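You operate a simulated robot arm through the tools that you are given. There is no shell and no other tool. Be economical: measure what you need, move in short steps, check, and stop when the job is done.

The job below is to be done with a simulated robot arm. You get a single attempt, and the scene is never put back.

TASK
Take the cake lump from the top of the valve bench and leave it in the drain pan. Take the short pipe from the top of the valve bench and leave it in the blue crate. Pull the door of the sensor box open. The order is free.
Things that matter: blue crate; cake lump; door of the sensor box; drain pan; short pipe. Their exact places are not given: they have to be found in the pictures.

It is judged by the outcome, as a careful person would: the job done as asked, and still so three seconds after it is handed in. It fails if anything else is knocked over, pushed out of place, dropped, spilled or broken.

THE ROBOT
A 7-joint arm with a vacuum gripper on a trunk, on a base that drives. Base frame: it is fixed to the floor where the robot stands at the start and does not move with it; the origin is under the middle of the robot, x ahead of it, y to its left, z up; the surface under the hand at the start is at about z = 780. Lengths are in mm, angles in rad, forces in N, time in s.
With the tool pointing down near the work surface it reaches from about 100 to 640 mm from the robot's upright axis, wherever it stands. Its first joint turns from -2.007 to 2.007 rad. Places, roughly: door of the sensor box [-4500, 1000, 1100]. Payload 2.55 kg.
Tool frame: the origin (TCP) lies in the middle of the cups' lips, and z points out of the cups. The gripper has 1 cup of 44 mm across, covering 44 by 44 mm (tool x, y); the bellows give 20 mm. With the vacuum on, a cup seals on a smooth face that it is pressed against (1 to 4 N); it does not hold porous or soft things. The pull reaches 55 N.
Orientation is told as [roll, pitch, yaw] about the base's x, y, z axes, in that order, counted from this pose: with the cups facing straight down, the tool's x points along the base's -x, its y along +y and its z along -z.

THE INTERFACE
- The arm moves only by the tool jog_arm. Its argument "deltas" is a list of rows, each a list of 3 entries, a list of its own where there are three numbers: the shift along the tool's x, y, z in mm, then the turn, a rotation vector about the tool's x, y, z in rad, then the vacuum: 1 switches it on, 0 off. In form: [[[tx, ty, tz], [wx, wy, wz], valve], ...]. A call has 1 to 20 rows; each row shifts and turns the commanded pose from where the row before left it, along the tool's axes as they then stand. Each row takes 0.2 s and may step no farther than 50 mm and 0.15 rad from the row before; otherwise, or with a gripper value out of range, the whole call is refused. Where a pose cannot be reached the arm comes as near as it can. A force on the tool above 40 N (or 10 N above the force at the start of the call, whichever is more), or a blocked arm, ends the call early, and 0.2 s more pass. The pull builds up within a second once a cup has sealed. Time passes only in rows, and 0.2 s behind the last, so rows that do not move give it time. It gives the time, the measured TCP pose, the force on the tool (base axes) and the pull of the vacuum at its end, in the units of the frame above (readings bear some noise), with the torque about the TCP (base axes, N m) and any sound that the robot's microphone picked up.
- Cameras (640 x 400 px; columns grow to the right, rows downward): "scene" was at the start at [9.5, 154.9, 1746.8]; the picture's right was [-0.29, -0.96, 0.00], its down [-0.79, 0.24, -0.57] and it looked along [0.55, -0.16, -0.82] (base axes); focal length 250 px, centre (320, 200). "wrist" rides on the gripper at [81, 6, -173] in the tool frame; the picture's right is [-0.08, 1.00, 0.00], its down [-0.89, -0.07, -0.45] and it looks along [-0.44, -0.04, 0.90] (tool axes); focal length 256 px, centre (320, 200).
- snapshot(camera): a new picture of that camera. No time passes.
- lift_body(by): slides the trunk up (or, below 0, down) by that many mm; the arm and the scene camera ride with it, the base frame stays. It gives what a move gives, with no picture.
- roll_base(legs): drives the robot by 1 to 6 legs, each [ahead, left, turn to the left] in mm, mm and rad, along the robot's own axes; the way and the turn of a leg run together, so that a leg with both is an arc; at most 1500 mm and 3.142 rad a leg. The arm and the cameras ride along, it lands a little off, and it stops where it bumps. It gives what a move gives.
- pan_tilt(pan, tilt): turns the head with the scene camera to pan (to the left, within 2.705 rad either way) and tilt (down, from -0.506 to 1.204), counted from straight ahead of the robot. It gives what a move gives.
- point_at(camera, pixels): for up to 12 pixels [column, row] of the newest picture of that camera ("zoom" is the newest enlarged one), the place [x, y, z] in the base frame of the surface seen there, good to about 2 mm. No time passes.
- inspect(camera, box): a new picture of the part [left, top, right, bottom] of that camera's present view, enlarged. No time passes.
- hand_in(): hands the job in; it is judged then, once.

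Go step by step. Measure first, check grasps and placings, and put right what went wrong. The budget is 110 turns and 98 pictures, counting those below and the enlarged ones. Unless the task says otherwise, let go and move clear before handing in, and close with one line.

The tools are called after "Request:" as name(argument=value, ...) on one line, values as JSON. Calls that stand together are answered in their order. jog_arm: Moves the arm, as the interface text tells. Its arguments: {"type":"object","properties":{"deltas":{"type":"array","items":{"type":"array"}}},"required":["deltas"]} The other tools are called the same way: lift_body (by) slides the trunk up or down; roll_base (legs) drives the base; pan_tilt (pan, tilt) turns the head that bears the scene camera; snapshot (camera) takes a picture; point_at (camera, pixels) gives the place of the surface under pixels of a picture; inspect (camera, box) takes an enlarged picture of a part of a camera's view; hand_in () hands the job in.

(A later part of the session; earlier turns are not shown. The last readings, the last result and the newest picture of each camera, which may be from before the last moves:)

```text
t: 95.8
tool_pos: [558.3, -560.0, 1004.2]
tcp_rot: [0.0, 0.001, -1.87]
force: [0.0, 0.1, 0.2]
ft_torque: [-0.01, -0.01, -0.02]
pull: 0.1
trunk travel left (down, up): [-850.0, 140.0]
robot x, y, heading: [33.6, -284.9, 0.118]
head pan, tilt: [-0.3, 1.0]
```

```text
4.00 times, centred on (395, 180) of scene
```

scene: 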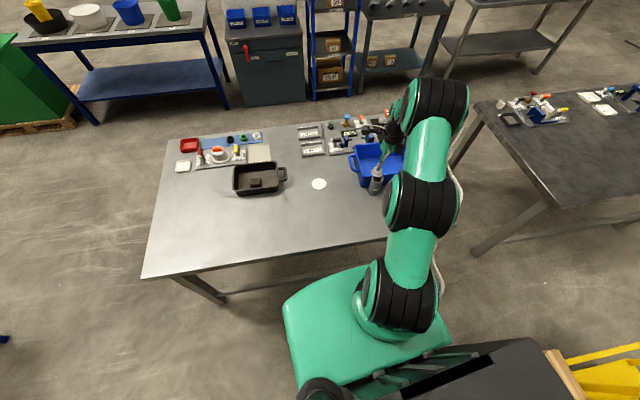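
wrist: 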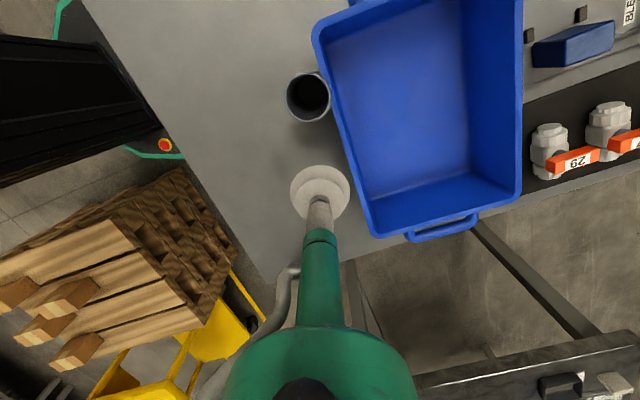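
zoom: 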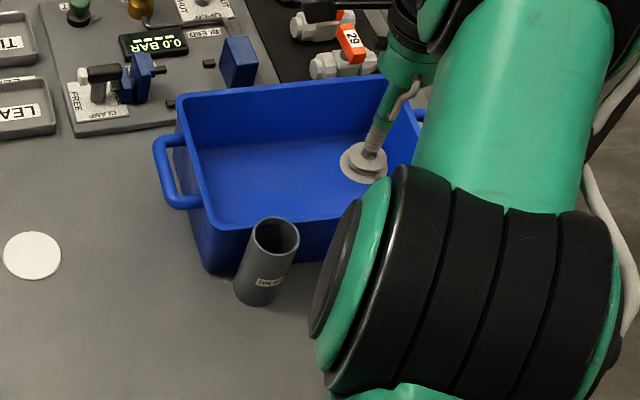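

Now I'll verify the pipe and crate wall positions before descending.

Request:
point_at(camera="wrist", pixels=[[288, 97], [328, 97], [308, 73], [308, 121], [330, 85], [358, 180], [345, 130]])

Request:
point_at(camera="zoom", pixels=[[276, 218], [276, 257], [253, 236], [298, 240], [215, 228], [30, 255]])

```text
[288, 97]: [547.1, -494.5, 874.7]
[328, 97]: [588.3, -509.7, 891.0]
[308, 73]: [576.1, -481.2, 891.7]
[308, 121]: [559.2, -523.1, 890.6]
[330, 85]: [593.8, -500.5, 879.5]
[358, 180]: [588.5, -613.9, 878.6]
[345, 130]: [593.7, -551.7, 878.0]
```

```text
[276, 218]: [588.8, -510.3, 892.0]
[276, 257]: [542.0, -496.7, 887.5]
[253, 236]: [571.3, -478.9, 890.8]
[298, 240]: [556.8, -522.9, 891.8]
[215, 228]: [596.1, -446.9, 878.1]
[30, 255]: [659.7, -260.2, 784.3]
```

Clear. I'll descend beside the pipe to z≈812.

Request:
jog_arm(deltas=[[[0, 0, 45], [0, 0, 0], 0], [[0, 0, 45], [0, 0, 0], 0], [[0, 0, 45], [0, 0, 0], 0], [[0, 0, 40], [0, 0, 0], 0], [[0, 0, 17], [0, 0, 0], 0], [[0, 0, 0], [0, 0, 0], 0]])

```text
t: 97.2
tool_pos: [560.1, -561.1, 811.5]
tcp_rot: [0.001, -0.001, -1.871]
force: [0.5, -0.7, -1.2]
ft_torque: [-0.02, -0.01, -0.01]
pull: 0.1
trunk travel left (down, up): [-850.0, 140.0]
robot x, y, heading: [35.2, -287.9, 0.117]
head pan, tilt: [-0.3, 1.0]
```

I'll slide the pipe along +y by moving 74 mm in gentle steps.

Request:
jog_arm(deltas=[[[7.1, -2.2, 0], [0, 0, 0], 0], [[7.1, -2.2, 0], [0, 0, 0], 0], [[7.1, -2.2, 0], [0, 0, 0], 0], [[7.1, -2.2, 0], [0, 0, 0], 0], [[7.1, -2.2, 0], [0, 0, 0], 0], [[7.1, -2.2, 0], [0, 0, 0], 0], [[7.1, -2.2, 0], [0, 0, 0], 0], [[7.1, -2.2, 0], [0, 0, 0], 0], [[7.1, -2.2, 0], [0, 0, 0], 0], [[7.1, -2.2, 0], [0, 0, 0], 0], [[0, 0, 0], [0, 0, 0], 0]])

Request:
inspect(camera="scene", box=[320, 120, 450, 220])

```text
t: 99.6
tool_pos: [557.4, -486.7, 812.7]
tcp_rot: [0.0, 0.0, -1.873]
force: [0.6, 0.2, 0.4]
ft_torque: [0.02, -0.01, 0.01]
pull: 0.1
trunk travel left (down, up): [-850.0, 140.0]
robot x, y, heading: [34.6, -284.7, 0.125]
head pan, tilt: [-0.3, 1.0]
```

```text
4.00 times, centred on (385, 170) of scene
```

zoom: 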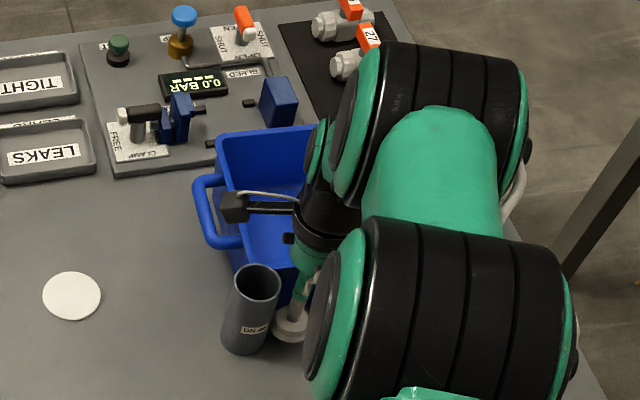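

Request:
point_at(camera="zoom", pixels=[[257, 265], [257, 302], [235, 282], [279, 284], [240, 255], [200, 190], [195, 235]])

```text
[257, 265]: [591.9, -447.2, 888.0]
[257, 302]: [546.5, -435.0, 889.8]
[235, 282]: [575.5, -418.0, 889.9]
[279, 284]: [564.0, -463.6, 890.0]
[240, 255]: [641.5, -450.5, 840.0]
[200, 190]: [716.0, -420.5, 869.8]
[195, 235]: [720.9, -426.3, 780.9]
```

The pipe is at (569.5, −441), past the crate corner. I'll push on along the line of centres, which is nearly the tool's x axis, for 75 mm.

Request:
jog_arm(deltas=[[[7.5, -0.3, 0], [0, 0, 0], 0], [[7.5, -0.3, 0], [0, 0, 0], 0], [[7.5, -0.3, 0], [0, 0, 0], 0], [[7.5, -0.3, 0], [0, 0, 0], 0], [[7.5, -0.3, 0], [0, 0, 0], 0], [[7.5, -0.3, 0], [0, 0, 0], 0], [[7.5, -0.3, 0], [0, 0, 0], 0], [[7.5, -0.3, 0], [0, 0, 0], 0], [[7.5, -0.3, 0], [0, 0, 0], 0], [[7.5, -0.3, 0], [0, 0, 0], 0], [[0, 0, 0], [0, 0, 0], 0]])

Request:
inspect(camera="scene", box=[300, 120, 430, 220])

```text
t: 102.0
tool_pos: [577.2, -416.0, 814.0]
tcp_rot: [-0.002, -0.001, -1.87]
force: [0.1, 0.4, -0.3]
ft_torque: [0.03, 0.02, -0.01]
pull: 0.0
trunk travel left (down, up): [-850.0, 140.0]
robot x, y, heading: [34.8, -287.4, 0.125]
head pan, tilt: [-0.3, 1.0]
```

```text
4.00 times, centred on (365, 170) of scene
```

zoom: 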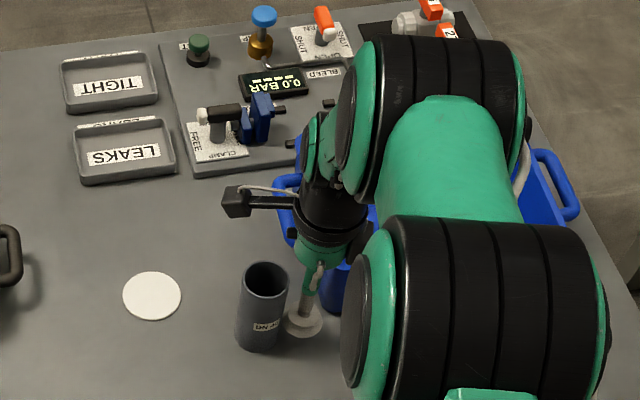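

Request:
point_at(camera="zoom", pixels=[[265, 263], [265, 298], [242, 278], [288, 281], [125, 295], [180, 295], [150, 275], [175, 160], [195, 172]])

```text
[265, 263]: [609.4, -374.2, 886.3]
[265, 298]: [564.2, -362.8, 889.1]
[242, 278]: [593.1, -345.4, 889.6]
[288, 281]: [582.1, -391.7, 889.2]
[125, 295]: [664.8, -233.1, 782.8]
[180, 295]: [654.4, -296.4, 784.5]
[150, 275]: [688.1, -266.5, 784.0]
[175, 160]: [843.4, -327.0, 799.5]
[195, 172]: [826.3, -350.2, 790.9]
```

The pipe is at (587, −368), in the open. I'll rise, go round to its −x side, and come down so the cup side overlaps the top 20 mm.

Request:
jog_arm(deltas=[[[-3, 0, -20], [0, 0, 0], 0], [[0, 0, -45], [0, 0, 0], 0], [[0, 0, -45], [0, 0, 0], 0], [[0, 0, -15], [0, 0, 0], 0], [[17, -31, 0], [0, 0, 0], 0], [[17, -31, 0], [0, 0, 0], 0], [[0, 0, 0], [0, 0, 0], 0]])

Request:
inspect(camera="scene", box=[300, 120, 430, 220])

```text
t: 103.6
tool_pos: [526.9, -365.1, 939.2]
tcp_rot: [0.0, 0.0, -1.869]
force: [0.5, 0.1, -0.1]
ft_torque: [0.01, -0.03, -0.01]
pull: 0.1
trunk travel left (down, up): [-850.0, 140.0]
robot x, y, heading: [34.7, -287.5, 0.124]
head pan, tilt: [-0.3, 1.0]
```

```text
4.00 times, centred on (365, 170) of scene
```

zoom: 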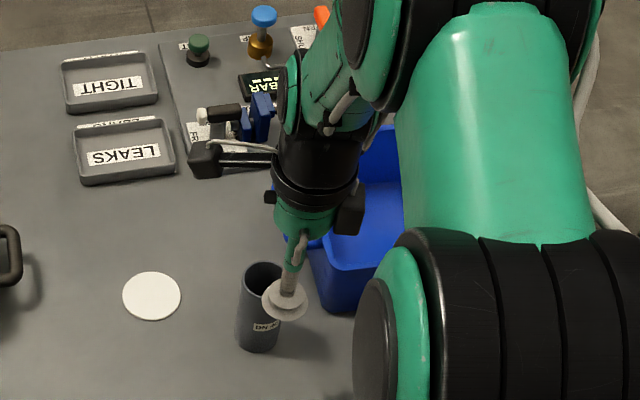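

Lateral is 3 mm off, so I'll correct while descending to z 868, then push slowly in +x.

Request:
jog_arm(deltas=[[[-3.2, 1, 30], [0, 0, 0], 0], [[0, 0, 30], [0, 0, 0], 0], [[0, 0, 11], [0, 0, 0], 0], [[0, 0, 0], [0, 0, 0], 0]])

Request:
jog_arm(deltas=[[[1.5, 4.8, 0], [0, 0, 0], 0], [[1.5, 4.8, 0], [0, 0, 0], 0], [[0.9, 2.9, 0], [0, 0, 0], 0], [[0.9, 2.9, 0], [0, 0, 0], 0], [[0.9, 2.9, 0], [0, 0, 0], 0], [[0.9, 2.9, 0], [0, 0, 0], 0], [[0, 0, 0], [0, 0, 0], 0]])

Request:
inspect(camera="scene", box=[300, 120, 430, 220])

```text
t: 104.6
tool_pos: [526.6, -369.7, 867.2]
tcp_rot: [0.0, -0.002, -1.872]
force: [0.1, -0.7, -0.7]
ft_torque: [-0.02, -0.02, 0.03]
pull: 0.1
trunk travel left (down, up): [-850.0, 140.0]
robot x, y, heading: [33.5, -284.2, 0.12]
head pan, tilt: [-0.3, 1.0]
```

```text
t: 106.2
tool_pos: [549.3, -369.9, 865.7]
tcp_rot: [0.0, -0.001, -1.87]
force: [0.0, -0.2, 0.6]
ft_torque: [0.01, 0.0, -0.02]
pull: 0.2
trunk travel left (down, up): [-850.0, 140.0]
robot x, y, heading: [35.1, -285.6, 0.126]
head pan, tilt: [-0.3, 1.0]
```

```text
4.00 times, centred on (365, 170) of scene
```

zoom: 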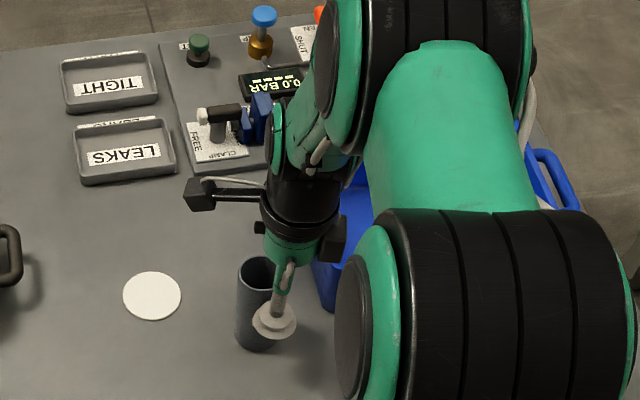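

The pipe's foot at (257,350) hasn't moved while its top shifted, so it's starting to tip. I'll continue slowly.

Request:
jog_arm(deltas=[[[0.9, 2.9, 0], [0, 0, 0], 0], [[0.9, 2.9, 0], [0, 0, 0], 0], [[0.9, 2.9, 0], [0, 0, 0], 0], [[0.9, 2.9, 0], [0, 0, 0], 0], [[0.9, 2.9, 0], [0, 0, 0], 0], [[0, 0, 0], [0, 0, 0], 0]])

Request:
inspect(camera="scene", box=[300, 120, 430, 220])

```text
t: 107.6
tool_pos: [565.1, -369.0, 866.4]
tcp_rot: [0.001, 0.0, -1.87]
force: [1.1, 0.8, -0.1]
ft_torque: [-0.01, -0.02, 0.04]
pull: 0.1
trunk travel left (down, up): [-850.0, 140.0]
robot x, y, heading: [34.7, -284.4, 0.121]
head pan, tilt: [-0.3, 1.0]
```

```text
4.00 times, centred on (365, 170) of scene
```

zoom: 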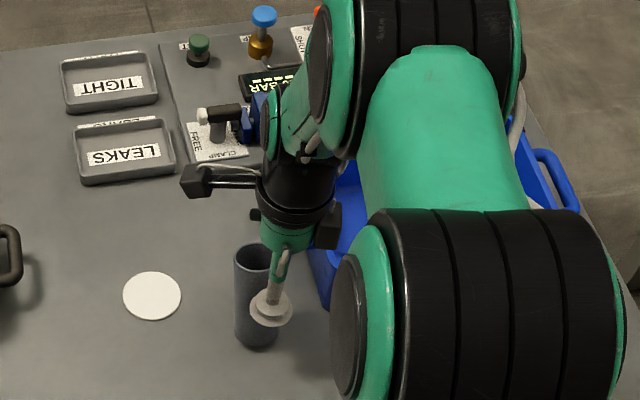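

It's tilting steadily, about 15°. I'll go a little further, in 3 mm steps.

Request:
jog_arm(deltas=[[[0.9, 2.9, 0], [0, 0, 0], 0], [[0.9, 2.9, 0], [0, 0, 0], 0], [[0.9, 2.9, 0], [0, 0, 0], 0], [[0.9, 2.9, 0], [0, 0, 0], 0], [[0.6, 1.9, 0], [0, 0, 0], 0], [[0, 0, 0], [0, 0, 0], 0], [[0, 0, 0], [0, 0, 0], 0]])

Request:
inspect(camera="scene", box=[300, 120, 430, 220])

```text
t: 109.2
tool_pos: [578.9, -369.2, 866.9]
tcp_rot: [0.001, 0.0, -1.871]
force: [-0.8, 0.3, -0.2]
ft_torque: [-0.02, -0.02, 0.0]
pull: 0.1
trunk travel left (down, up): [-850.0, 140.0]
robot x, y, heading: [35.8, -285.4, 0.123]
head pan, tilt: [-0.3, 1.0]
```

```text
4.00 times, centred on (365, 170) of scene
```

zoom: 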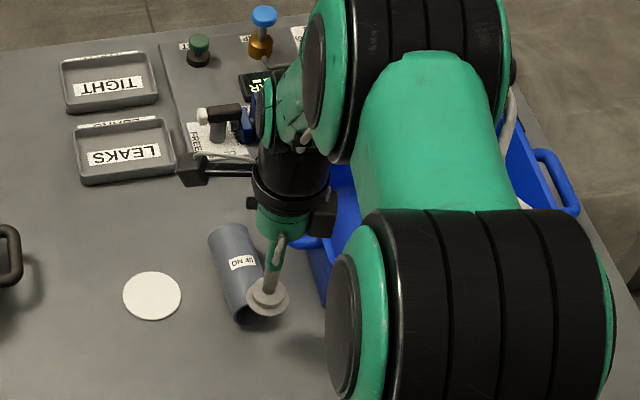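

It's lying down, label up, without rolling. I'll lift the tool and measure.

Request:
jog_arm(deltas=[[[0, -5, -20], [0, 0, 0], 0], [[0, 0, -40], [0, 0, 0], 0], [[0, 0, -40], [0, 0, 0], 0], [[0, -30, -10], [0, 0, 0], 0], [[0, -30, 0], [0, 0, 0], 0]])

Request:
snapshot(camera="wrist")

Request:
inspect(camera="scene", box=[300, 130, 400, 210])

```text
t: 110.4
tool_pos: [514.6, -349.9, 976.7]
tcp_rot: [0.002, -0.002, -1.872]
force: [-0.1, 0.0, -0.7]
ft_torque: [0.02, -0.02, 0.02]
pull: 0.0
trunk travel left (down, up): [-850.0, 140.0]
robot x, y, heading: [38.0, -289.4, 0.119]
head pan, tilt: [-0.3, 1.0]
```

```text
26 pictures are left
```

wrist: 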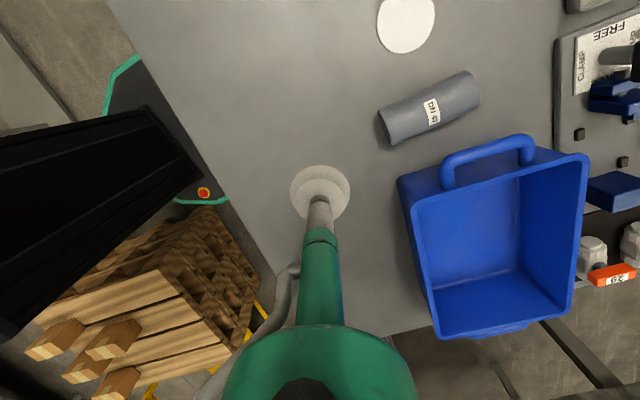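

```text
5.00 times, centred on (350, 170) of scene
```

zoom: 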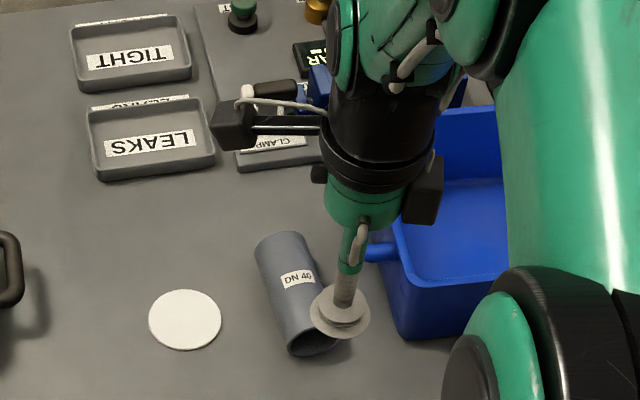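

Request:
point_at(camera="wrist", pixels=[[388, 125], [432, 108], [470, 90], [425, 98], [436, 122], [410, 115], [455, 98], [380, 112], [396, 145]])

Request:
point_at(camera="zoom", pixels=[[282, 240], [296, 278], [310, 330], [258, 245], [310, 238], [290, 345]])

```text
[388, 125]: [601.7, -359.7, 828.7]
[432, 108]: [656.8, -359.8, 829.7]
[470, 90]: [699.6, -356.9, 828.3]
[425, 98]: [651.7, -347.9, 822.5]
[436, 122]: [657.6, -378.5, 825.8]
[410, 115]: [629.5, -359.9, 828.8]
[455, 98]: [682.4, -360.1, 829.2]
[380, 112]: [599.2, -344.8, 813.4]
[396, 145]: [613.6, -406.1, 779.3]
```

```text
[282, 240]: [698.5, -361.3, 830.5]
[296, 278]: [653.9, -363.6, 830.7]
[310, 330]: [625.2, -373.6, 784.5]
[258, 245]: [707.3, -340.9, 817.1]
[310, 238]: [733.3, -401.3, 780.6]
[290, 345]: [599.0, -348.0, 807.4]
```

The pipe lies along x with its axis at y≈−365, ridge z≈830 and centre x≈649. I'll go above its centre.

Request:
jog_arm(deltas=[[[6.35, 33.2, 0], [0, 0, 0], 0], [[6.35, 33.2, 0], [0, 0, 0], 0], [[6.35, 33.2, 0], [0, 0, 0], 0], [[6.35, 33.2, 20], [0, 0, 0], 0], [[0, 0, 45], [0, 0, 0], 0], [[0, 0, 45], [0, 0, 0], 0], [[0, 0, 15], [0, 0, 0], 0], [[0, 0, 0], [0, 0, 0], 0]])

Request:
snapshot(camera="wrist")

```text
t: 112.2
tool_pos: [651.3, -364.6, 850.8]
tcp_rot: [0.001, 0.0, -1.869]
force: [0.5, -0.6, -0.3]
ft_torque: [0.01, -0.01, -0.01]
pull: 0.1
trunk travel left (down, up): [-850.0, 140.0]
robot x, y, heading: [33.7, -282.3, 0.118]
head pan, tilt: [-0.3, 1.0]
```

```text
24 pictures are left
```

wrist: 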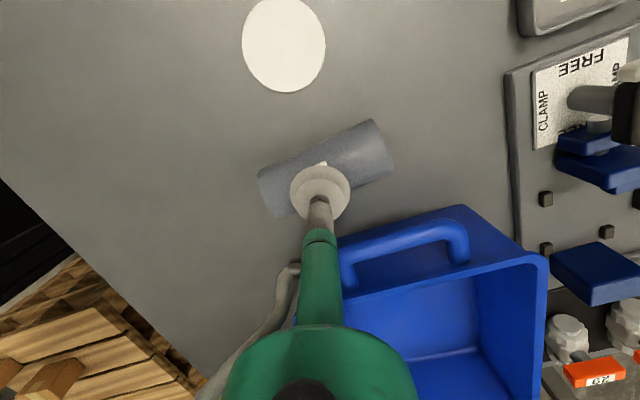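

Centred. I'll press down gently with the vacuum on.

Request:
jog_arm(deltas=[[[0, 0, 10], [0, 0, 0], 1], [[0, 0, 8], [0, 0, 0], 1], [[0, 0, 4], [0, 0, 0], 1], [[0, 0, 3], [0, 0, 0], 1], [[0, 0, 2], [0, 0, 0], 1], [[0, 0, 0], [0, 0, 0], 1], [[0, 0, 0], [0, 0, 0], 1], [[0, 0, 0], [0, 0, 0], 1]])

```text
t: 114.0
tool_pos: [651.9, -365.4, 826.4]
tcp_rot: [0.003, 0.001, -1.871]
force: [-1.0, -0.4, 8.6]
ft_torque: [0.05, 0.12, -0.13]
pull: 55.1
trunk travel left (down, up): [-850.0, 140.0]
robot x, y, heading: [34.0, -284.8, 0.124]
head pan, tilt: [-0.3, 1.0]
```

It sealed with a pull of 55 N. Lifting well above the crate rim.

Request:
jog_arm(deltas=[[[0, 0, -10], [0, 0, 0], 1], [[0, 0, -25], [0, 0, 0], 1], [[0, 0, -40], [0, 0, 0], 1], [[0, 0, -40], [0, 0, 0], 1], [[0, 0, -40], [0, 0, 0], 1], [[0, 0, -20], [0, 0, 0], 1], [[0, 0, 0], [0, 0, 0], 1]])

Request:
roll_base(legs=[[36.7, -120.3, 0]])

Request:
snapshot(camera="wrist")

```text
t: 115.6
tool_pos: [650.6, -364.7, 1001.2]
tcp_rot: [-0.002, 0.0, -1.872]
force: [0.2, 0.9, -0.6]
ft_torque: [0.01, 0.02, 0.01]
pull: 54.9
trunk travel left (down, up): [-850.0, 140.0]
robot x, y, heading: [34.5, -288.2, 0.121]
head pan, tilt: [-0.3, 1.0]
```

```text
t: 116.9
tool_pos: [700.7, -479.3, 1001.3]
tcp_rot: [0.0, -0.001, -1.872]
force: [0.3, -0.8, 0.0]
ft_torque: [0.02, -0.01, 0.0]
pull: 54.8
trunk travel left (down, up): [-850.0, 140.0]
robot x, y, heading: [79.7, -401.0, 0.121]
head pan, tilt: [-0.3, 1.0]
```

```text
23 pictures are left
```

wrist: 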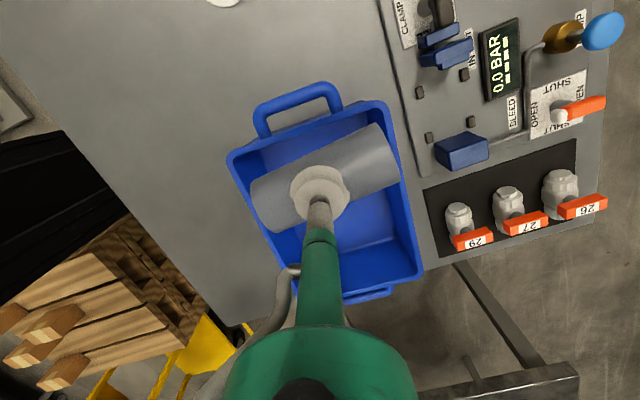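

The pipe is held above the crate. I'll measure the rim and floor for the drop point.

Request:
point_at(camera="wrist", pixels=[[234, 156], [385, 106], [419, 270], [350, 255], [385, 255], [290, 145], [300, 255]])

```text
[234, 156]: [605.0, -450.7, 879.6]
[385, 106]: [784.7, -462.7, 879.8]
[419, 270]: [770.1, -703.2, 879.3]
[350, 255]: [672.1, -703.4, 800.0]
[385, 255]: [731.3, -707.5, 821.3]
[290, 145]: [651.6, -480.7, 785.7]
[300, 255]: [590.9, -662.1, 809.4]
```

The crate centre is about (685, −580). I'll move the pipe over it and lower to just above the floor.

Request:
jog_arm(deltas=[[[-32.3, 3.5, 0], [0, 0, 0], 1], [[-32.3, 3.5, 0], [0, 0, 0], 1], [[-32.3, 3.5, 0], [0, 0, 0], 1], [[0, 0, 40], [0, 0, 0], 1], [[0, 0, 0], [0, 0, 0], 1]])

Request:
snapshot(camera="wrist")

```text
t: 118.1
tool_pos: [683.5, -574.1, 961.0]
tcp_rot: [0.002, -0.001, -1.87]
force: [-0.3, -0.4, -0.2]
ft_torque: [-0.03, 0.02, 0.01]
pull: 54.2
trunk travel left (down, up): [-850.0, 140.0]
robot x, y, heading: [86.3, -399.4, 0.116]
head pan, tilt: [-0.3, 1.0]
```

```text
22 pictures are left
```

wrist: 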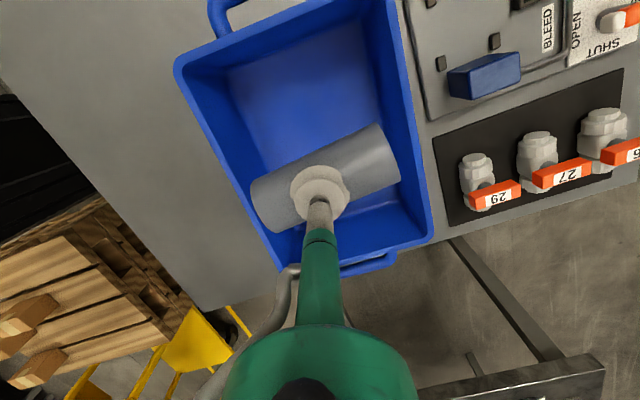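

It's well inside in both directions. Lowering.

Request:
jog_arm(deltas=[[[0, 0, 40], [0, 0, 0], 1], [[0, 0, 40], [0, 0, 0], 1], [[0, 0, 30], [0, 0, 0], 1], [[0, 0, 10], [0, 0, 0], 1], [[0, 0, 5], [0, 0, 0], 1], [[0, 0, 2], [0, 0, 0], 1], [[0, 0, 0], [0, 0, 0], 1]])

```text
t: 119.7
tool_pos: [681.3, -575.8, 834.0]
tcp_rot: [-0.001, -0.001, -1.87]
force: [-0.4, 0.6, -1.0]
ft_torque: [-0.01, -0.02, -0.01]
pull: 55.1
trunk travel left (down, up): [-850.0, 140.0]
robot x, y, heading: [86.1, -401.7, 0.115]
head pan, tilt: [-0.3, 1.0]
```

Request:
jog_arm(deltas=[[[0, 0, 1.5], [0, 0, 0], 1], [[0, 0, 1.5], [0, 0, 0], 1], [[0, 0, 0], [0, 0, 0], 1]])

```text
t: 120.5
tool_pos: [683.4, -576.0, 832.1]
tcp_rot: [0.005, -0.001, -1.872]
force: [-0.8, -0.2, 9.2]
ft_torque: [0.02, 0.14, -0.05]
pull: 54.4
trunk travel left (down, up): [-850.0, 140.0]
robot x, y, heading: [84.1, -405.1, 0.114]
head pan, tilt: [-0.3, 1.0]
```

It's on the floor. I'll release and rise straight up.

Request:
jog_arm(deltas=[[[0, 0, -1], [0, 0, 0], 0], [[0, 0, 0], [0, 0, 0], 0], [[0, 0, 0], [0, 0, 0], 0], [[0, 0, -5], [0, 0, 0], 0], [[0, 0, -20], [0, 0, 0], 0], [[0, 0, -40], [0, 0, 0], 0], [[0, 0, -45], [0, 0, 0], 0], [[0, 0, -45], [0, 0, 0], 0], [[0, 0, -45], [0, 0, 0], 0], [[0, -40, 0], [0, 0, 0], 0], [[0, -40, 0], [0, 0, 0], 0], [[0, -40, 0], [0, 0, 0], 0]])

Request:
snapshot(camera="wrist")

```text
t: 123.1
tool_pos: [556.8, -534.5, 1026.9]
tcp_rot: [0.002, 0.001, -1.871]
force: [0.8, 0.0, -0.2]
ft_torque: [-0.02, -0.03, 0.0]
pull: 0.0
out of reach, approached as far as the arm can: row 9
trunk travel left (down, up): [-850.0, 140.0]
robot x, y, heading: [85.9, -401.7, 0.119]
head pan, tilt: [-0.3, 1.0]
```

```text
21 pictures are left
```

wrist: 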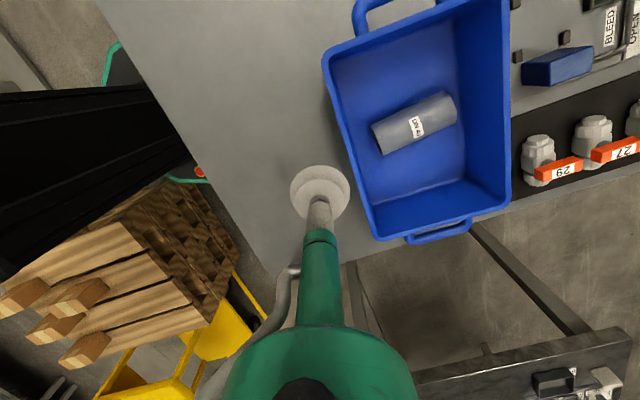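

The pipe lies in the crate and the vacuum is off. Next is the sensor box door far behind me, so I'll leave the bench sideways to the left and look behind.

Request:
roll_base(legs=[[0, 0, -0.12], [0, 400, 0], [-70, 0, 0]])

Request:
pan_tilt(pan=2.4, tilt=0.45)

Request:
snapshot(camera="scene")

```text
t: 126.8
tool_pos: [468.6, -193.6, 1026.3]
tcp_rot: [0.001, 0.0, -1.994]
force: [-0.6, -0.2, 0.6]
ft_torque: [0.0, -0.06, -0.02]
pull: 0.1
trunk travel left (down, up): [-850.0, 140.0]
robot x, y, heading: [16.1, -2.2, -0.0]
head pan, tilt: [-0.3, 1.0]
```

```text
t: 129.2
tool_pos: [469.6, -193.5, 1026.7]
tcp_rot: [-0.001, 0.001, -1.996]
force: [0.3, -0.4, -0.3]
ft_torque: [0.03, 0.03, 0.01]
pull: 0.1
trunk travel left (down, up): [-850.0, 140.0]
robot x, y, heading: [16.3, 0.1, -0.002]
head pan, tilt: [2.4, 0.45]
```

```text
20 pictures are left
```

scene: 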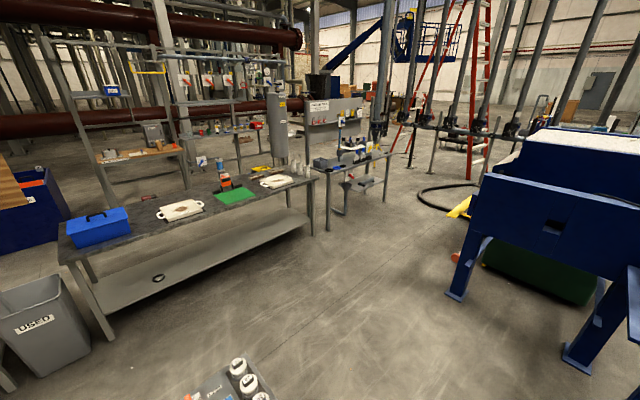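

The sensor box should be around columns 100–260 here. I'll zoom in, and measure path landmarks.

Request:
inspect(camera="scene", box=[90, 60, 330, 210])

Request:
point_at(camera="scene", pixels=[[155, 133], [185, 80], [310, 180], [205, 375], [450, 295], [110, 335], [275, 130], [320, 105], [330, 225], [495, 190], [260, 390], [60, 260]])

```text
2.67 times, centred on (210, 135) of scene
```

zoom: 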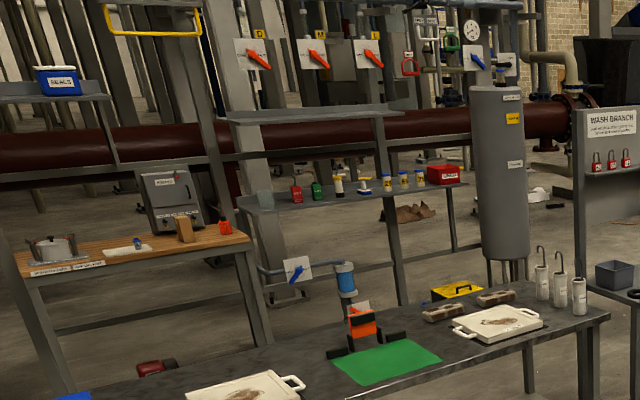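

```text
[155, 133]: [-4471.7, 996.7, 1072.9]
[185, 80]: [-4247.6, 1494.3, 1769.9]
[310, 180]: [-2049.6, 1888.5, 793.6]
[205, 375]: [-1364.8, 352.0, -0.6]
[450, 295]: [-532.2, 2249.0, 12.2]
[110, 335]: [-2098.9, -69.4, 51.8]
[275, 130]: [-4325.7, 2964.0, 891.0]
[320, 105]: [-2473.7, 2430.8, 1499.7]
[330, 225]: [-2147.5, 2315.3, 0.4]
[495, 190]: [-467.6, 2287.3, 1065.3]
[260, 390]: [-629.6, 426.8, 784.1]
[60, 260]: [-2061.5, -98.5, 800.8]
```

The sensor box is the grey box on the wooden table at about (−4470, 997, 1073), behind a long bench at x≈−2050. I'll measure possible ways around it.

Request:
point_at(camera="scene", pixels=[[388, 207], [394, 153], [422, 200], [450, 215], [410, 180], [340, 215], [436, 172], [312, 232], [370, 185], [468, 178], [20, 300], [395, 235]])

Request:
pan_tilt(pan=-2.7, tilt=0.4)

Request:
snapshot(camera="scene")

```text
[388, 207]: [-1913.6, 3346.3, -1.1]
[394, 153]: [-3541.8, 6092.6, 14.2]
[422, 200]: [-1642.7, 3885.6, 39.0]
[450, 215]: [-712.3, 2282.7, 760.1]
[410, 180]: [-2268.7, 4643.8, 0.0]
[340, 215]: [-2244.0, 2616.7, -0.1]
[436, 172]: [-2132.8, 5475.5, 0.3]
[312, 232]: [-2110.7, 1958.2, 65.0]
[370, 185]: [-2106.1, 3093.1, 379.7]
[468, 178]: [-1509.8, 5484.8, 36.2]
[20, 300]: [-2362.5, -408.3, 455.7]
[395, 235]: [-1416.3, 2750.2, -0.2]
```

```text
t: 133.2
tool_pos: [469.9, -193.2, 1027.0]
tcp_rot: [0.0, -0.001, -1.994]
force: [0.3, -0.8, -0.5]
ft_torque: [0.0, 0.04, -0.04]
pull: 0.1
trunk travel left (down, up): [-850.0, 140.0]
robot x, y, heading: [16.4, -3.0, -0.002]
head pan, tilt: [-2.7, 0.4]
```

```text
18 pictures are left
```

scene: 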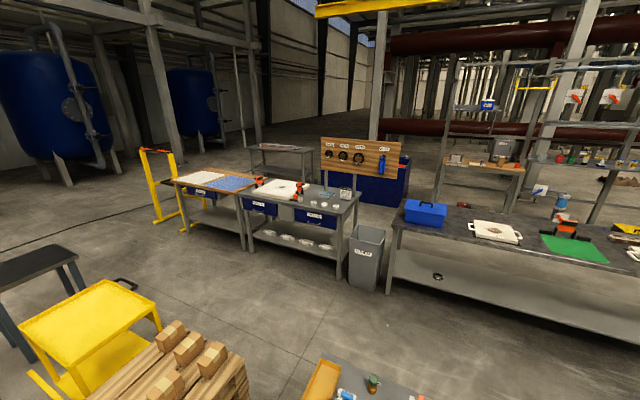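

I'll measure the other side: bin, drill bench ends and the cabinet behind.

Request:
point_at(camera="scene", pixels=[[388, 278], [383, 240], [350, 275], [342, 278], [186, 230], [155, 220], [305, 195], [360, 200], [405, 200], [443, 205], [437, 245], [500, 200]])

Request:
inspect(camera="scene", box=[240, 130, 560, 330])

```text
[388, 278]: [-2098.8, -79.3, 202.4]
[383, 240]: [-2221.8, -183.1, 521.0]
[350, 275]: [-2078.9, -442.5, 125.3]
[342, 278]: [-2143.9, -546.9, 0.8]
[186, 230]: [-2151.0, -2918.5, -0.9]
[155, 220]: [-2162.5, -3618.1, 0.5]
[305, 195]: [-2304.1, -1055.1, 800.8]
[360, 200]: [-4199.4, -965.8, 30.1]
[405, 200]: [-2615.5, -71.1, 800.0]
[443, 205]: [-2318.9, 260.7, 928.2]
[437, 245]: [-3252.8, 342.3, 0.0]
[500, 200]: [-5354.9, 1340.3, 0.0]
```

```text
2.00 times, centred on (400, 230) of scene
```

zoom: 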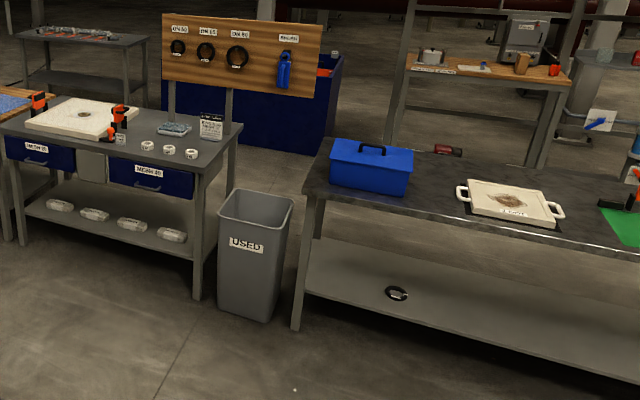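

The gaps beside the long bench are too narrow, but the way round its far −y end (past y≈−3620) is open, and the base can move sideways. I'll drive left, back past the cart, then along the aisle at x≈−1480.

Request:
roll_base(legs=[[0, 850, 0], [-1500, 0, 0], [0, -1500, 0], [0, -1500, 0], [0, -1500, 0], [0, -420, 0]])

Request:
pan_tilt(pan=2.6, tilt=0.4)

Request:
snapshot(camera="scene")

```text
t: 168.0
tool_pos: [-953.3, -4262.2, 1026.5]
tcp_rot: [0.001, -0.001, -1.978]
force: [-0.3, -0.8, 0.1]
ft_torque: [0.0, 0.03, 0.03]
pull: 0.1
trunk travel left (down, up): [-850.0, 140.0]
robot x, y, heading: [-1411.3, -4075.9, 0.016]
head pan, tilt: [-2.7, 0.4]
```

```text
t: 172.1
tool_pos: [-953.9, -4261.8, 1026.0]
tcp_rot: [0.0, 0.002, -1.979]
force: [0.1, -0.2, 0.3]
ft_torque: [0.01, 0.03, 0.03]
pull: 0.0
trunk travel left (down, up): [-850.0, 140.0]
robot x, y, heading: [-1412.6, -4080.2, 0.017]
head pan, tilt: [2.601, 0.4]
```

```text
16 pictures are left
```

scene: 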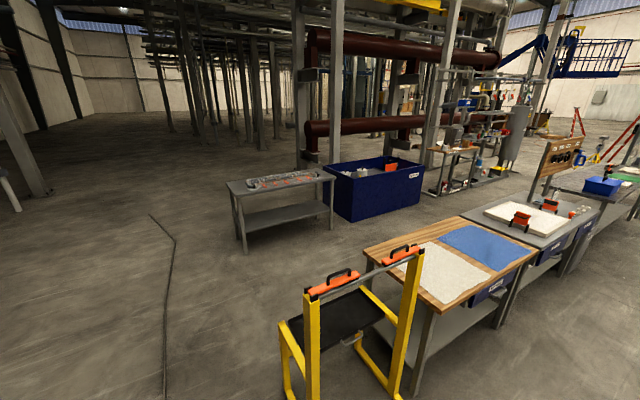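

No bumps. The way past the yellow stand is open; I'll measure clearances for the next run.

Request:
point_at(camera="scene", pixels=[[283, 325], [287, 390], [345, 345], [245, 250], [331, 226], [352, 220], [420, 200], [438, 192], [470, 183], [448, 138], [505, 290], [560, 265]])

```text
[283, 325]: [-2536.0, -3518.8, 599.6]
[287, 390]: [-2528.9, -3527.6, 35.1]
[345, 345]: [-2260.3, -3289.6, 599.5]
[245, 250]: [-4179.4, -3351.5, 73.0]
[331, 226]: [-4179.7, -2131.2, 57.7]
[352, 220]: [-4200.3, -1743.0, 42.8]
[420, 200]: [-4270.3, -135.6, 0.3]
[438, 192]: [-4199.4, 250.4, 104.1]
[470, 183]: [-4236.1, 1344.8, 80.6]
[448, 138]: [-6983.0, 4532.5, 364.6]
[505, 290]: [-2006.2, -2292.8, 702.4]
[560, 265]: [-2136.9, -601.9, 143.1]
```

The sensor table's front is at x≈−4200, y 250–1345. I'll drive back to x≈−3400, up the aisle to y≈920, and look at the box.

Request:
roll_base(legs=[[-1500, 0, -0.017], [-490, 0, 0], [0, 1500, 0], [0, 1500, 0], [0, 1500, 0], [0, 500, 0]])

Request:
roll_base(legs=[[0, 0, 3.14]])

Request:
pan_tilt(pan=0.0, tilt=0.5)

Request:
snapshot(camera="scene")

```text
t: 205.7
tool_pos: [-2868.0, 738.2, 1026.5]
tcp_rot: [0.0, 0.0, -2.004]
force: [-1.1, 0.1, -0.4]
ft_torque: [0.0, -0.02, 0.0]
pull: 0.0
trunk travel left (down, up): [-850.0, 140.0]
robot x, y, heading: [-3320.7, 928.2, -0.011]
head pan, tilt: [2.601, 0.4]
```

```text
t: 213.4
tool_pos: [-3773.0, 1129.6, 1026.4]
tcp_rot: [-0.001, 0.001, 1.135]
force: [0.1, -0.2, 0.2]
ft_torque: [0.01, -0.01, -0.01]
pull: 0.1
trunk travel left (down, up): [-850.0, 140.0]
robot x, y, heading: [-3320.2, 931.6, 3.128]
head pan, tilt: [2.601, 0.4]
```

```text
t: 215.7
tool_pos: [-3772.1, 1127.6, 1026.5]
tcp_rot: [0.0, 0.0, 1.134]
force: [0.0, 0.1, 0.1]
ft_torque: [-0.02, 0.01, 0.0]
pull: 0.1
trunk travel left (down, up): [-850.0, 140.0]
robot x, y, heading: [-3321.2, 928.0, 3.128]
head pan, tilt: [0.0, 0.499]
```

```text
15 pictures are left
```

scene: 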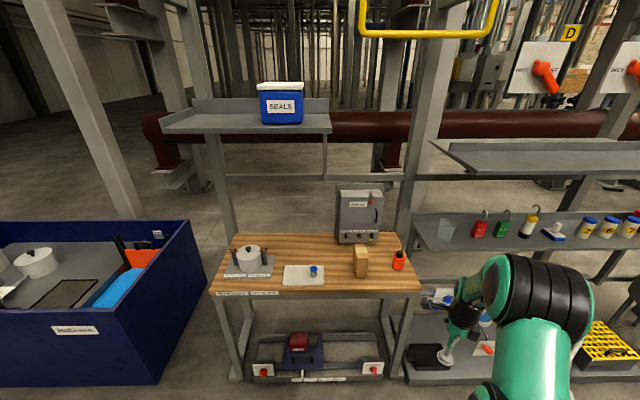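

The box stands at (360,215), with a wooden block in front of it at (361,262). I'll zoom in.

Request:
inspect(camera="scene", box=[310, 170, 430, 290])

Request:
point_at(camera="scene", pixels=[[342, 192], [379, 193], [342, 230], [378, 231], [360, 218], [376, 215], [361, 262], [361, 248], [398, 262], [315, 270], [320, 293], [420, 290]])

```text
3.33 times, centred on (370, 230) of scene
```

zoom: 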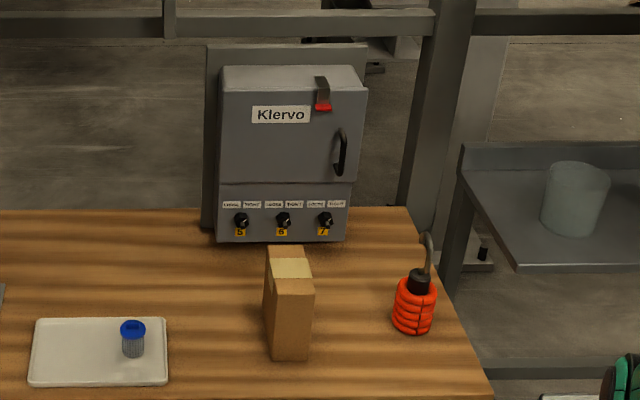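

```text
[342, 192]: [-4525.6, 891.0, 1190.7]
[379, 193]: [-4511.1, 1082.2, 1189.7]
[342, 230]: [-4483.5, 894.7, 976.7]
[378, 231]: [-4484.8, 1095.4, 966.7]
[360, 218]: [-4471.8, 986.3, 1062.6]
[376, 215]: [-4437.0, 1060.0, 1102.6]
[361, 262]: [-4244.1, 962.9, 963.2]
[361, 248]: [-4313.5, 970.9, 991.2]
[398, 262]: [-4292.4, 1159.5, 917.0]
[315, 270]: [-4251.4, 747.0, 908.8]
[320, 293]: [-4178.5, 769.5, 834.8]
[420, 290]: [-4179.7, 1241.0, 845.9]
```

The door is the upper part of the box, hinged on the left (y≈891), with a handle on the right (y≈1060) and a red-tipped clip at the top. I'll measure points on the door, and bring the tool to horizontal here in the open.

Request:
point_at(camera="zoom", pixels=[[300, 155], [305, 170], [340, 150], [322, 106], [322, 85], [228, 150], [228, 175], [280, 140], [350, 175], [290, 290], [245, 170], [342, 172]])

Request:
jog_arm(deltas=[[[0, 35, 0], [0, 0, 0], 0], [[0, 35, 0], [0, 0, 0], 0], [[0, 30, 0], [0, 0, 0], 0], [[0, 0, -10], [-0.09, 0, 0], 0], [[0, 3, -35], [-0.15, 0, 0], 0], [[0, 8, -34], [-0.15, 0, 0], 0], [[0, 13, -32], [-0.15, 0, 0], 0], [[0, 18, -30], [-0.15, 0, 0], 0], [[0, 22, -27], [-0.15, 0, 0], 0], [[0, 26, -23], [-0.15, 0, 0], 0], [[0, 29, -19], [-0.15, 0, 0], 0], [[0, 32, -15], [-0.15, 0, 0], 0], [[0, 34, -10], [-0.15, 0, 0], 0], [[0, 17, -2], [-0.13, 0, 0], 0], [[0, 0, 0], [0, 0, 0], 0]])

Request:
lift_body(by=-295)

Request:
roll_base(legs=[[0, 0, 0.437]])

```text
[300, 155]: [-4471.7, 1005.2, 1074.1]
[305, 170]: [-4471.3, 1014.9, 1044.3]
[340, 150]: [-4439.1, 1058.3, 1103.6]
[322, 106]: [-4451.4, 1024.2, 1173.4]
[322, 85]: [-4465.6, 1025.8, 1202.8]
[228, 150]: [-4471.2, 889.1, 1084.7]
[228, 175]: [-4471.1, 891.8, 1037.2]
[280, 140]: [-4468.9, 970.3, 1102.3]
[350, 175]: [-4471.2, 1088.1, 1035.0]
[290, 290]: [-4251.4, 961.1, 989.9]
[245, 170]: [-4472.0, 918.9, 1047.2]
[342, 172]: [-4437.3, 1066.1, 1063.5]
```

```text
t: 218.9
tool_pos: [-3880.1, 1175.1, 1315.3]
tcp_rot: [1.348, 0.041, 1.19]
force: [-0.3, 0.2, -0.2]
ft_torque: [0.01, 0.01, -0.03]
pull: 0.1
out of reach, approached as far as the arm can: row 10, 11, 14
trunk travel left (down, up): [-850.0, 140.0]
robot x, y, heading: [-3322.9, 929.5, 3.127]
head pan, tilt: [0.0, 0.499]
```

```text
t: 221.9
tool_pos: [-3880.7, 1174.9, 1020.6]
tcp_rot: [1.345, 0.043, 1.19]
force: [0.3, 0.2, 0.4]
ft_torque: [0.03, 0.01, -0.03]
pull: 0.1
trunk travel left (down, up): [-555.0, 435.0]
robot x, y, heading: [-3318.7, 929.6, 3.124]
head pan, tilt: [0.0, 0.499]
```

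```text
t: 223.6
tool_pos: [-3930.9, 914.8, 1020.6]
tcp_rot: [1.347, 0.042, 1.628]
force: [0.0, 1.2, -0.1]
ft_torque: [0.05, -0.02, -0.02]
pull: 0.2
trunk travel left (down, up): [-555.0, 435.0]
robot x, y, heading: [-3324.2, 931.1, -2.72]
head pan, tilt: [0.0, 0.499]
```

The tool is nearly horizontal, tilted 13° down. The door face is flat at x≈−4471, and a free spot lies at (1005, 1073). I'll correct the tilt and yaw.

Request:
jog_arm(deltas=[[[0, 12, -12], [-0.075, -0.022, 0], 0], [[0, 12, -12], [-0.075, -0.022, 0], 0], [[0, 12, -12], [-0.074, -0.022, 0], 0], [[0, 0, 0], [0, 0, 0], 0]])

```text
t: 224.6
tool_pos: [-3897.9, 962.1, 1069.7]
tcp_rot: [1.567, 0.036, 1.57]
force: [0.5, 0.8, 0.0]
ft_torque: [-0.01, 0.01, 0.03]
pull: 0.1
out of reach, approached as far as the arm can: row 1, 2, 3
trunk travel left (down, up): [-555.0, 435.0]
robot x, y, heading: [-3323.8, 930.0, -2.718]
head pan, tilt: [0.0, 0.499]
```

The tool is now exactly horizontal, facing −x at z 1070. I'll drive to about 15 mm in front of the door.

Request:
roll_base(legs=[[490.6, -269.4, 0]])

Request:
snapshot(camera="wrist")

```text
t: 227.8
tool_pos: [-4455.4, 1008.4, 1068.0]
tcp_rot: [1.567, 0.035, 1.571]
force: [-0.1, 0.5, 0.7]
ft_torque: [0.03, 0.0, 0.0]
pull: 0.0
trunk travel left (down, up): [-555.0, 435.0]
robot x, y, heading: [-3879.4, 980.8, -2.723]
head pan, tilt: [0.0, 0.499]
```

```text
13 pictures are left
```

wrist: 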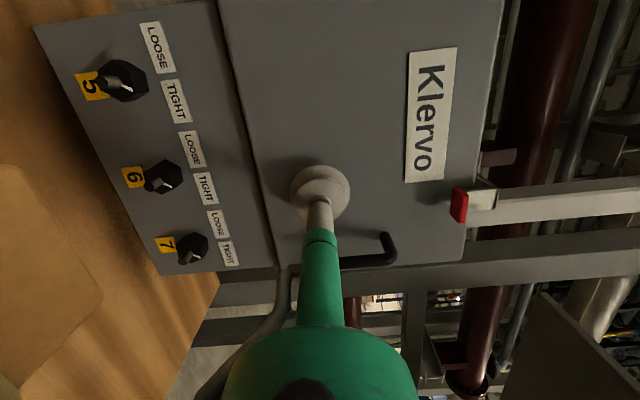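

In front of the door on a free flat spot, gap about 15 mm. I'll press on with the vacuum.

Request:
jog_arm(deltas=[[[0, 0, 8], [0, 0, 0], 1], [[0, 0, 5], [0, 0, 0], 1], [[0, 0, 3], [0, 0, 0], 1], [[0, 0, 2], [0, 0, 0], 1], [[0, 0, 1], [0, 0, 0], 1], [[0, 0, 0], [0, 0, 0], 1], [[0, 0, 0], [0, 0, 0], 1], [[0, 0, 0], [0, 0, 0], 1]])

```text
t: 229.6
tool_pos: [-4469.4, 1009.4, 1068.9]
tcp_rot: [1.57, 0.036, 1.575]
force: [-0.2, -2.5, 6.3]
ft_torque: [-0.09, 0.1, 0.02]
pull: 54.9
out of reach, approached as far as the arm can: row 3
trunk travel left (down, up): [-555.0, 435.0]
robot x, y, heading: [-3880.0, 978.0, -2.719]
head pan, tilt: [0.0, 0.499]
```

Sealed with a pull of 55 N. Now I'll swing the door by driving an arc about its hinge (y≈888), first a little, then further.

Request:
roll_base(legs=[[19.3, 69.6, -0.12], [48, 174, -0.3]])

Request:
snapshot(camera="scene")

```text
t: 231.7
tool_pos: [-4420.7, 997.5, 1069.1]
tcp_rot: [1.566, 0.036, 1.154]
force: [5.2, 1.0, 7.9]
ft_torque: [0.15, -0.1, 0.51]
pull: 55.6
trunk travel left (down, up): [-555.0, 435.0]
robot x, y, heading: [-3897.6, 730.5, -3.14]
head pan, tilt: [0.0, 0.499]
```

```text
12 pictures are left
```

scene: 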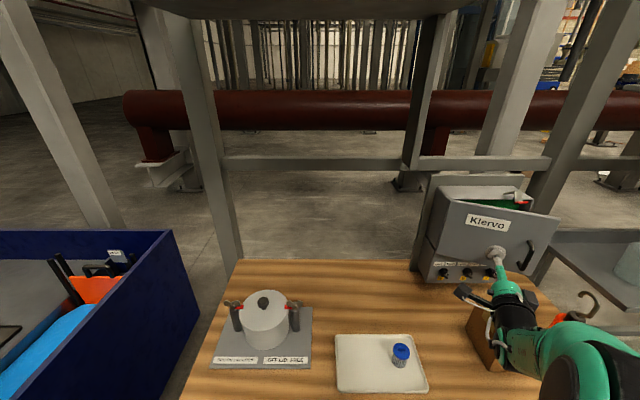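

The door follows, now about 24° open and still sealed. I'll swing it a bit more, then release and back the base away along the tool axis.

Request:
roll_base(legs=[[39.4, 143.4, -0.25]])

Request:
jog_arm(deltas=[[[0, 0, 0], [0, 0, 0], 0], [[0, 0, 0], [0, 0, 0], 0], [[0, 0, 0], [0, 0, 0], 0], [[0, 0, -5], [0, 0, 0], 0], [[0, 0, -15], [0, 0, 0], 0], [[0, 0, 0], [0, 0, 0], 0]])

Request:
snapshot(camera="scene")

```text
t: 233.1
tool_pos: [-4366.4, 1002.7, 1064.4]
tcp_rot: [1.561, 0.028, 0.922]
force: [-4.5, -2.3, -1.1]
ft_torque: [0.38, 0.16, -0.2]
pull: 55.1
trunk travel left (down, up): [-555.0, 435.0]
robot x, y, heading: [-3918.1, 616.2, 2.888]
head pan, tilt: [0.0, 0.499]
stopped in leg 1: the force on the tool passed its limit at 46 N (the readings are from after the stop); the commanded pose is now the measured one
```

```text
t: 234.5
tool_pos: [-4348.8, 991.9, 1064.6]
tcp_rot: [1.558, 0.031, 0.92]
force: [-2.0, -2.1, -0.8]
ft_torque: [-0.01, 0.02, 0.01]
pull: 0.0
trunk travel left (down, up): [-555.0, 435.0]
robot x, y, heading: [-3915.7, 616.4, 2.892]
head pan, tilt: [0.0, 0.499]
```

```text
11 pictures are left
```

scene: 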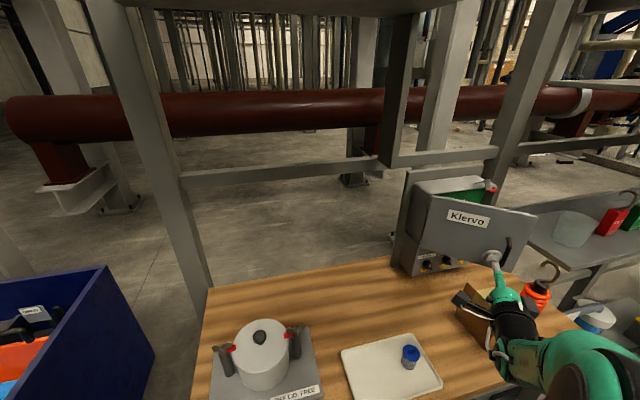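

The door is open by roughly 40° and the cup is released. To open it wider, I'll back off, raise 25 mm, turn to face −x again and come round to the free-edge side.

Request:
roll_base(legs=[[-119, 51, 0]])

Request:
lift_body(by=25)

Request:
roll_base(legs=[[0, 0, 0.651], [-101.3, 43, 0], [-209.1, -492.5, 0]])

Request:
pan_tilt(pan=-0.4, tilt=0.5)

Request:
snapshot(camera="scene")

Request:
snapshot(camera="wrist")

```text
t: 235.4
tool_pos: [-4323.7, 953.5, 1066.9]
tcp_rot: [1.564, 0.022, 0.95]
force: [-5.3, -2.7, 2.5]
ft_torque: [-0.05, 0.01, 0.12]
pull: 0.0
trunk travel left (down, up): [-555.0, 435.0]
robot x, y, heading: [-3883.7, 587.9, 2.901]
head pan, tilt: [0.0, 0.499]
stopped in leg 1: the force on the tool passed its limit at 52 N (the readings are from after the stop); the commanded pose is now the measured one
```

```text
t: 236.1
tool_pos: [-4322.0, 955.4, 1094.0]
tcp_rot: [1.567, 0.021, 0.944]
force: [-0.7, -0.3, 2.4]
ft_torque: [-0.03, -0.05, 0.01]
pull: 0.0
trunk travel left (down, up): [-580.0, 410.0]
robot x, y, heading: [-3881.3, 588.0, 2.892]
head pan, tilt: [0.0, 0.499]
```

```text
t: 241.1
tool_pos: [-4350.3, 996.4, 1090.7]
tcp_rot: [1.562, 0.011, 1.634]
force: [-6.1, -5.8, -1.4]
ft_torque: [-0.05, 0.04, -0.11]
pull: 0.0
trunk travel left (down, up): [-580.0, 410.0]
robot x, y, heading: [-3774.5, 985.2, -2.727]
head pan, tilt: [0.0, 0.499]
stopped in leg 3: the force on the tool passed its limit at 59 N (the readings are from after the stop); the commanded pose is now the measured one
```

```text
t: 241.9
tool_pos: [-4351.2, 996.1, 1090.8]
tcp_rot: [1.563, 0.01, 1.633]
force: [-8.4, -7.7, -0.5]
ft_torque: [0.01, -0.03, -0.05]
pull: 0.0
trunk travel left (down, up): [-580.0, 410.0]
robot x, y, heading: [-3775.5, 984.1, -2.73]
head pan, tilt: [-0.4, 0.499]
```

```text
10 pictures are left
```

scene: 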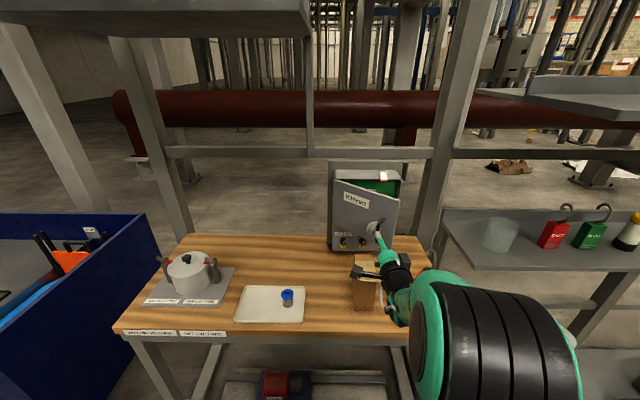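

```text
9 pictures are left
```

wrist: 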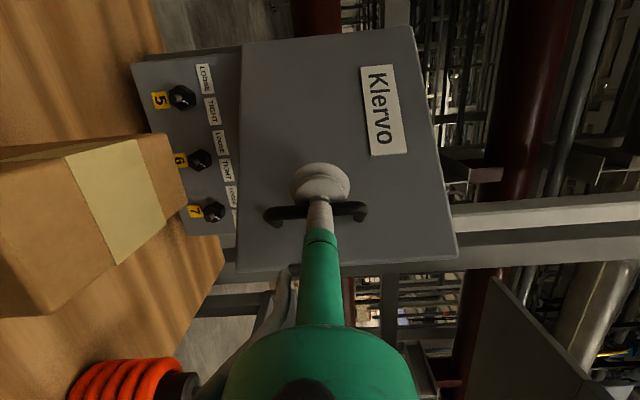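

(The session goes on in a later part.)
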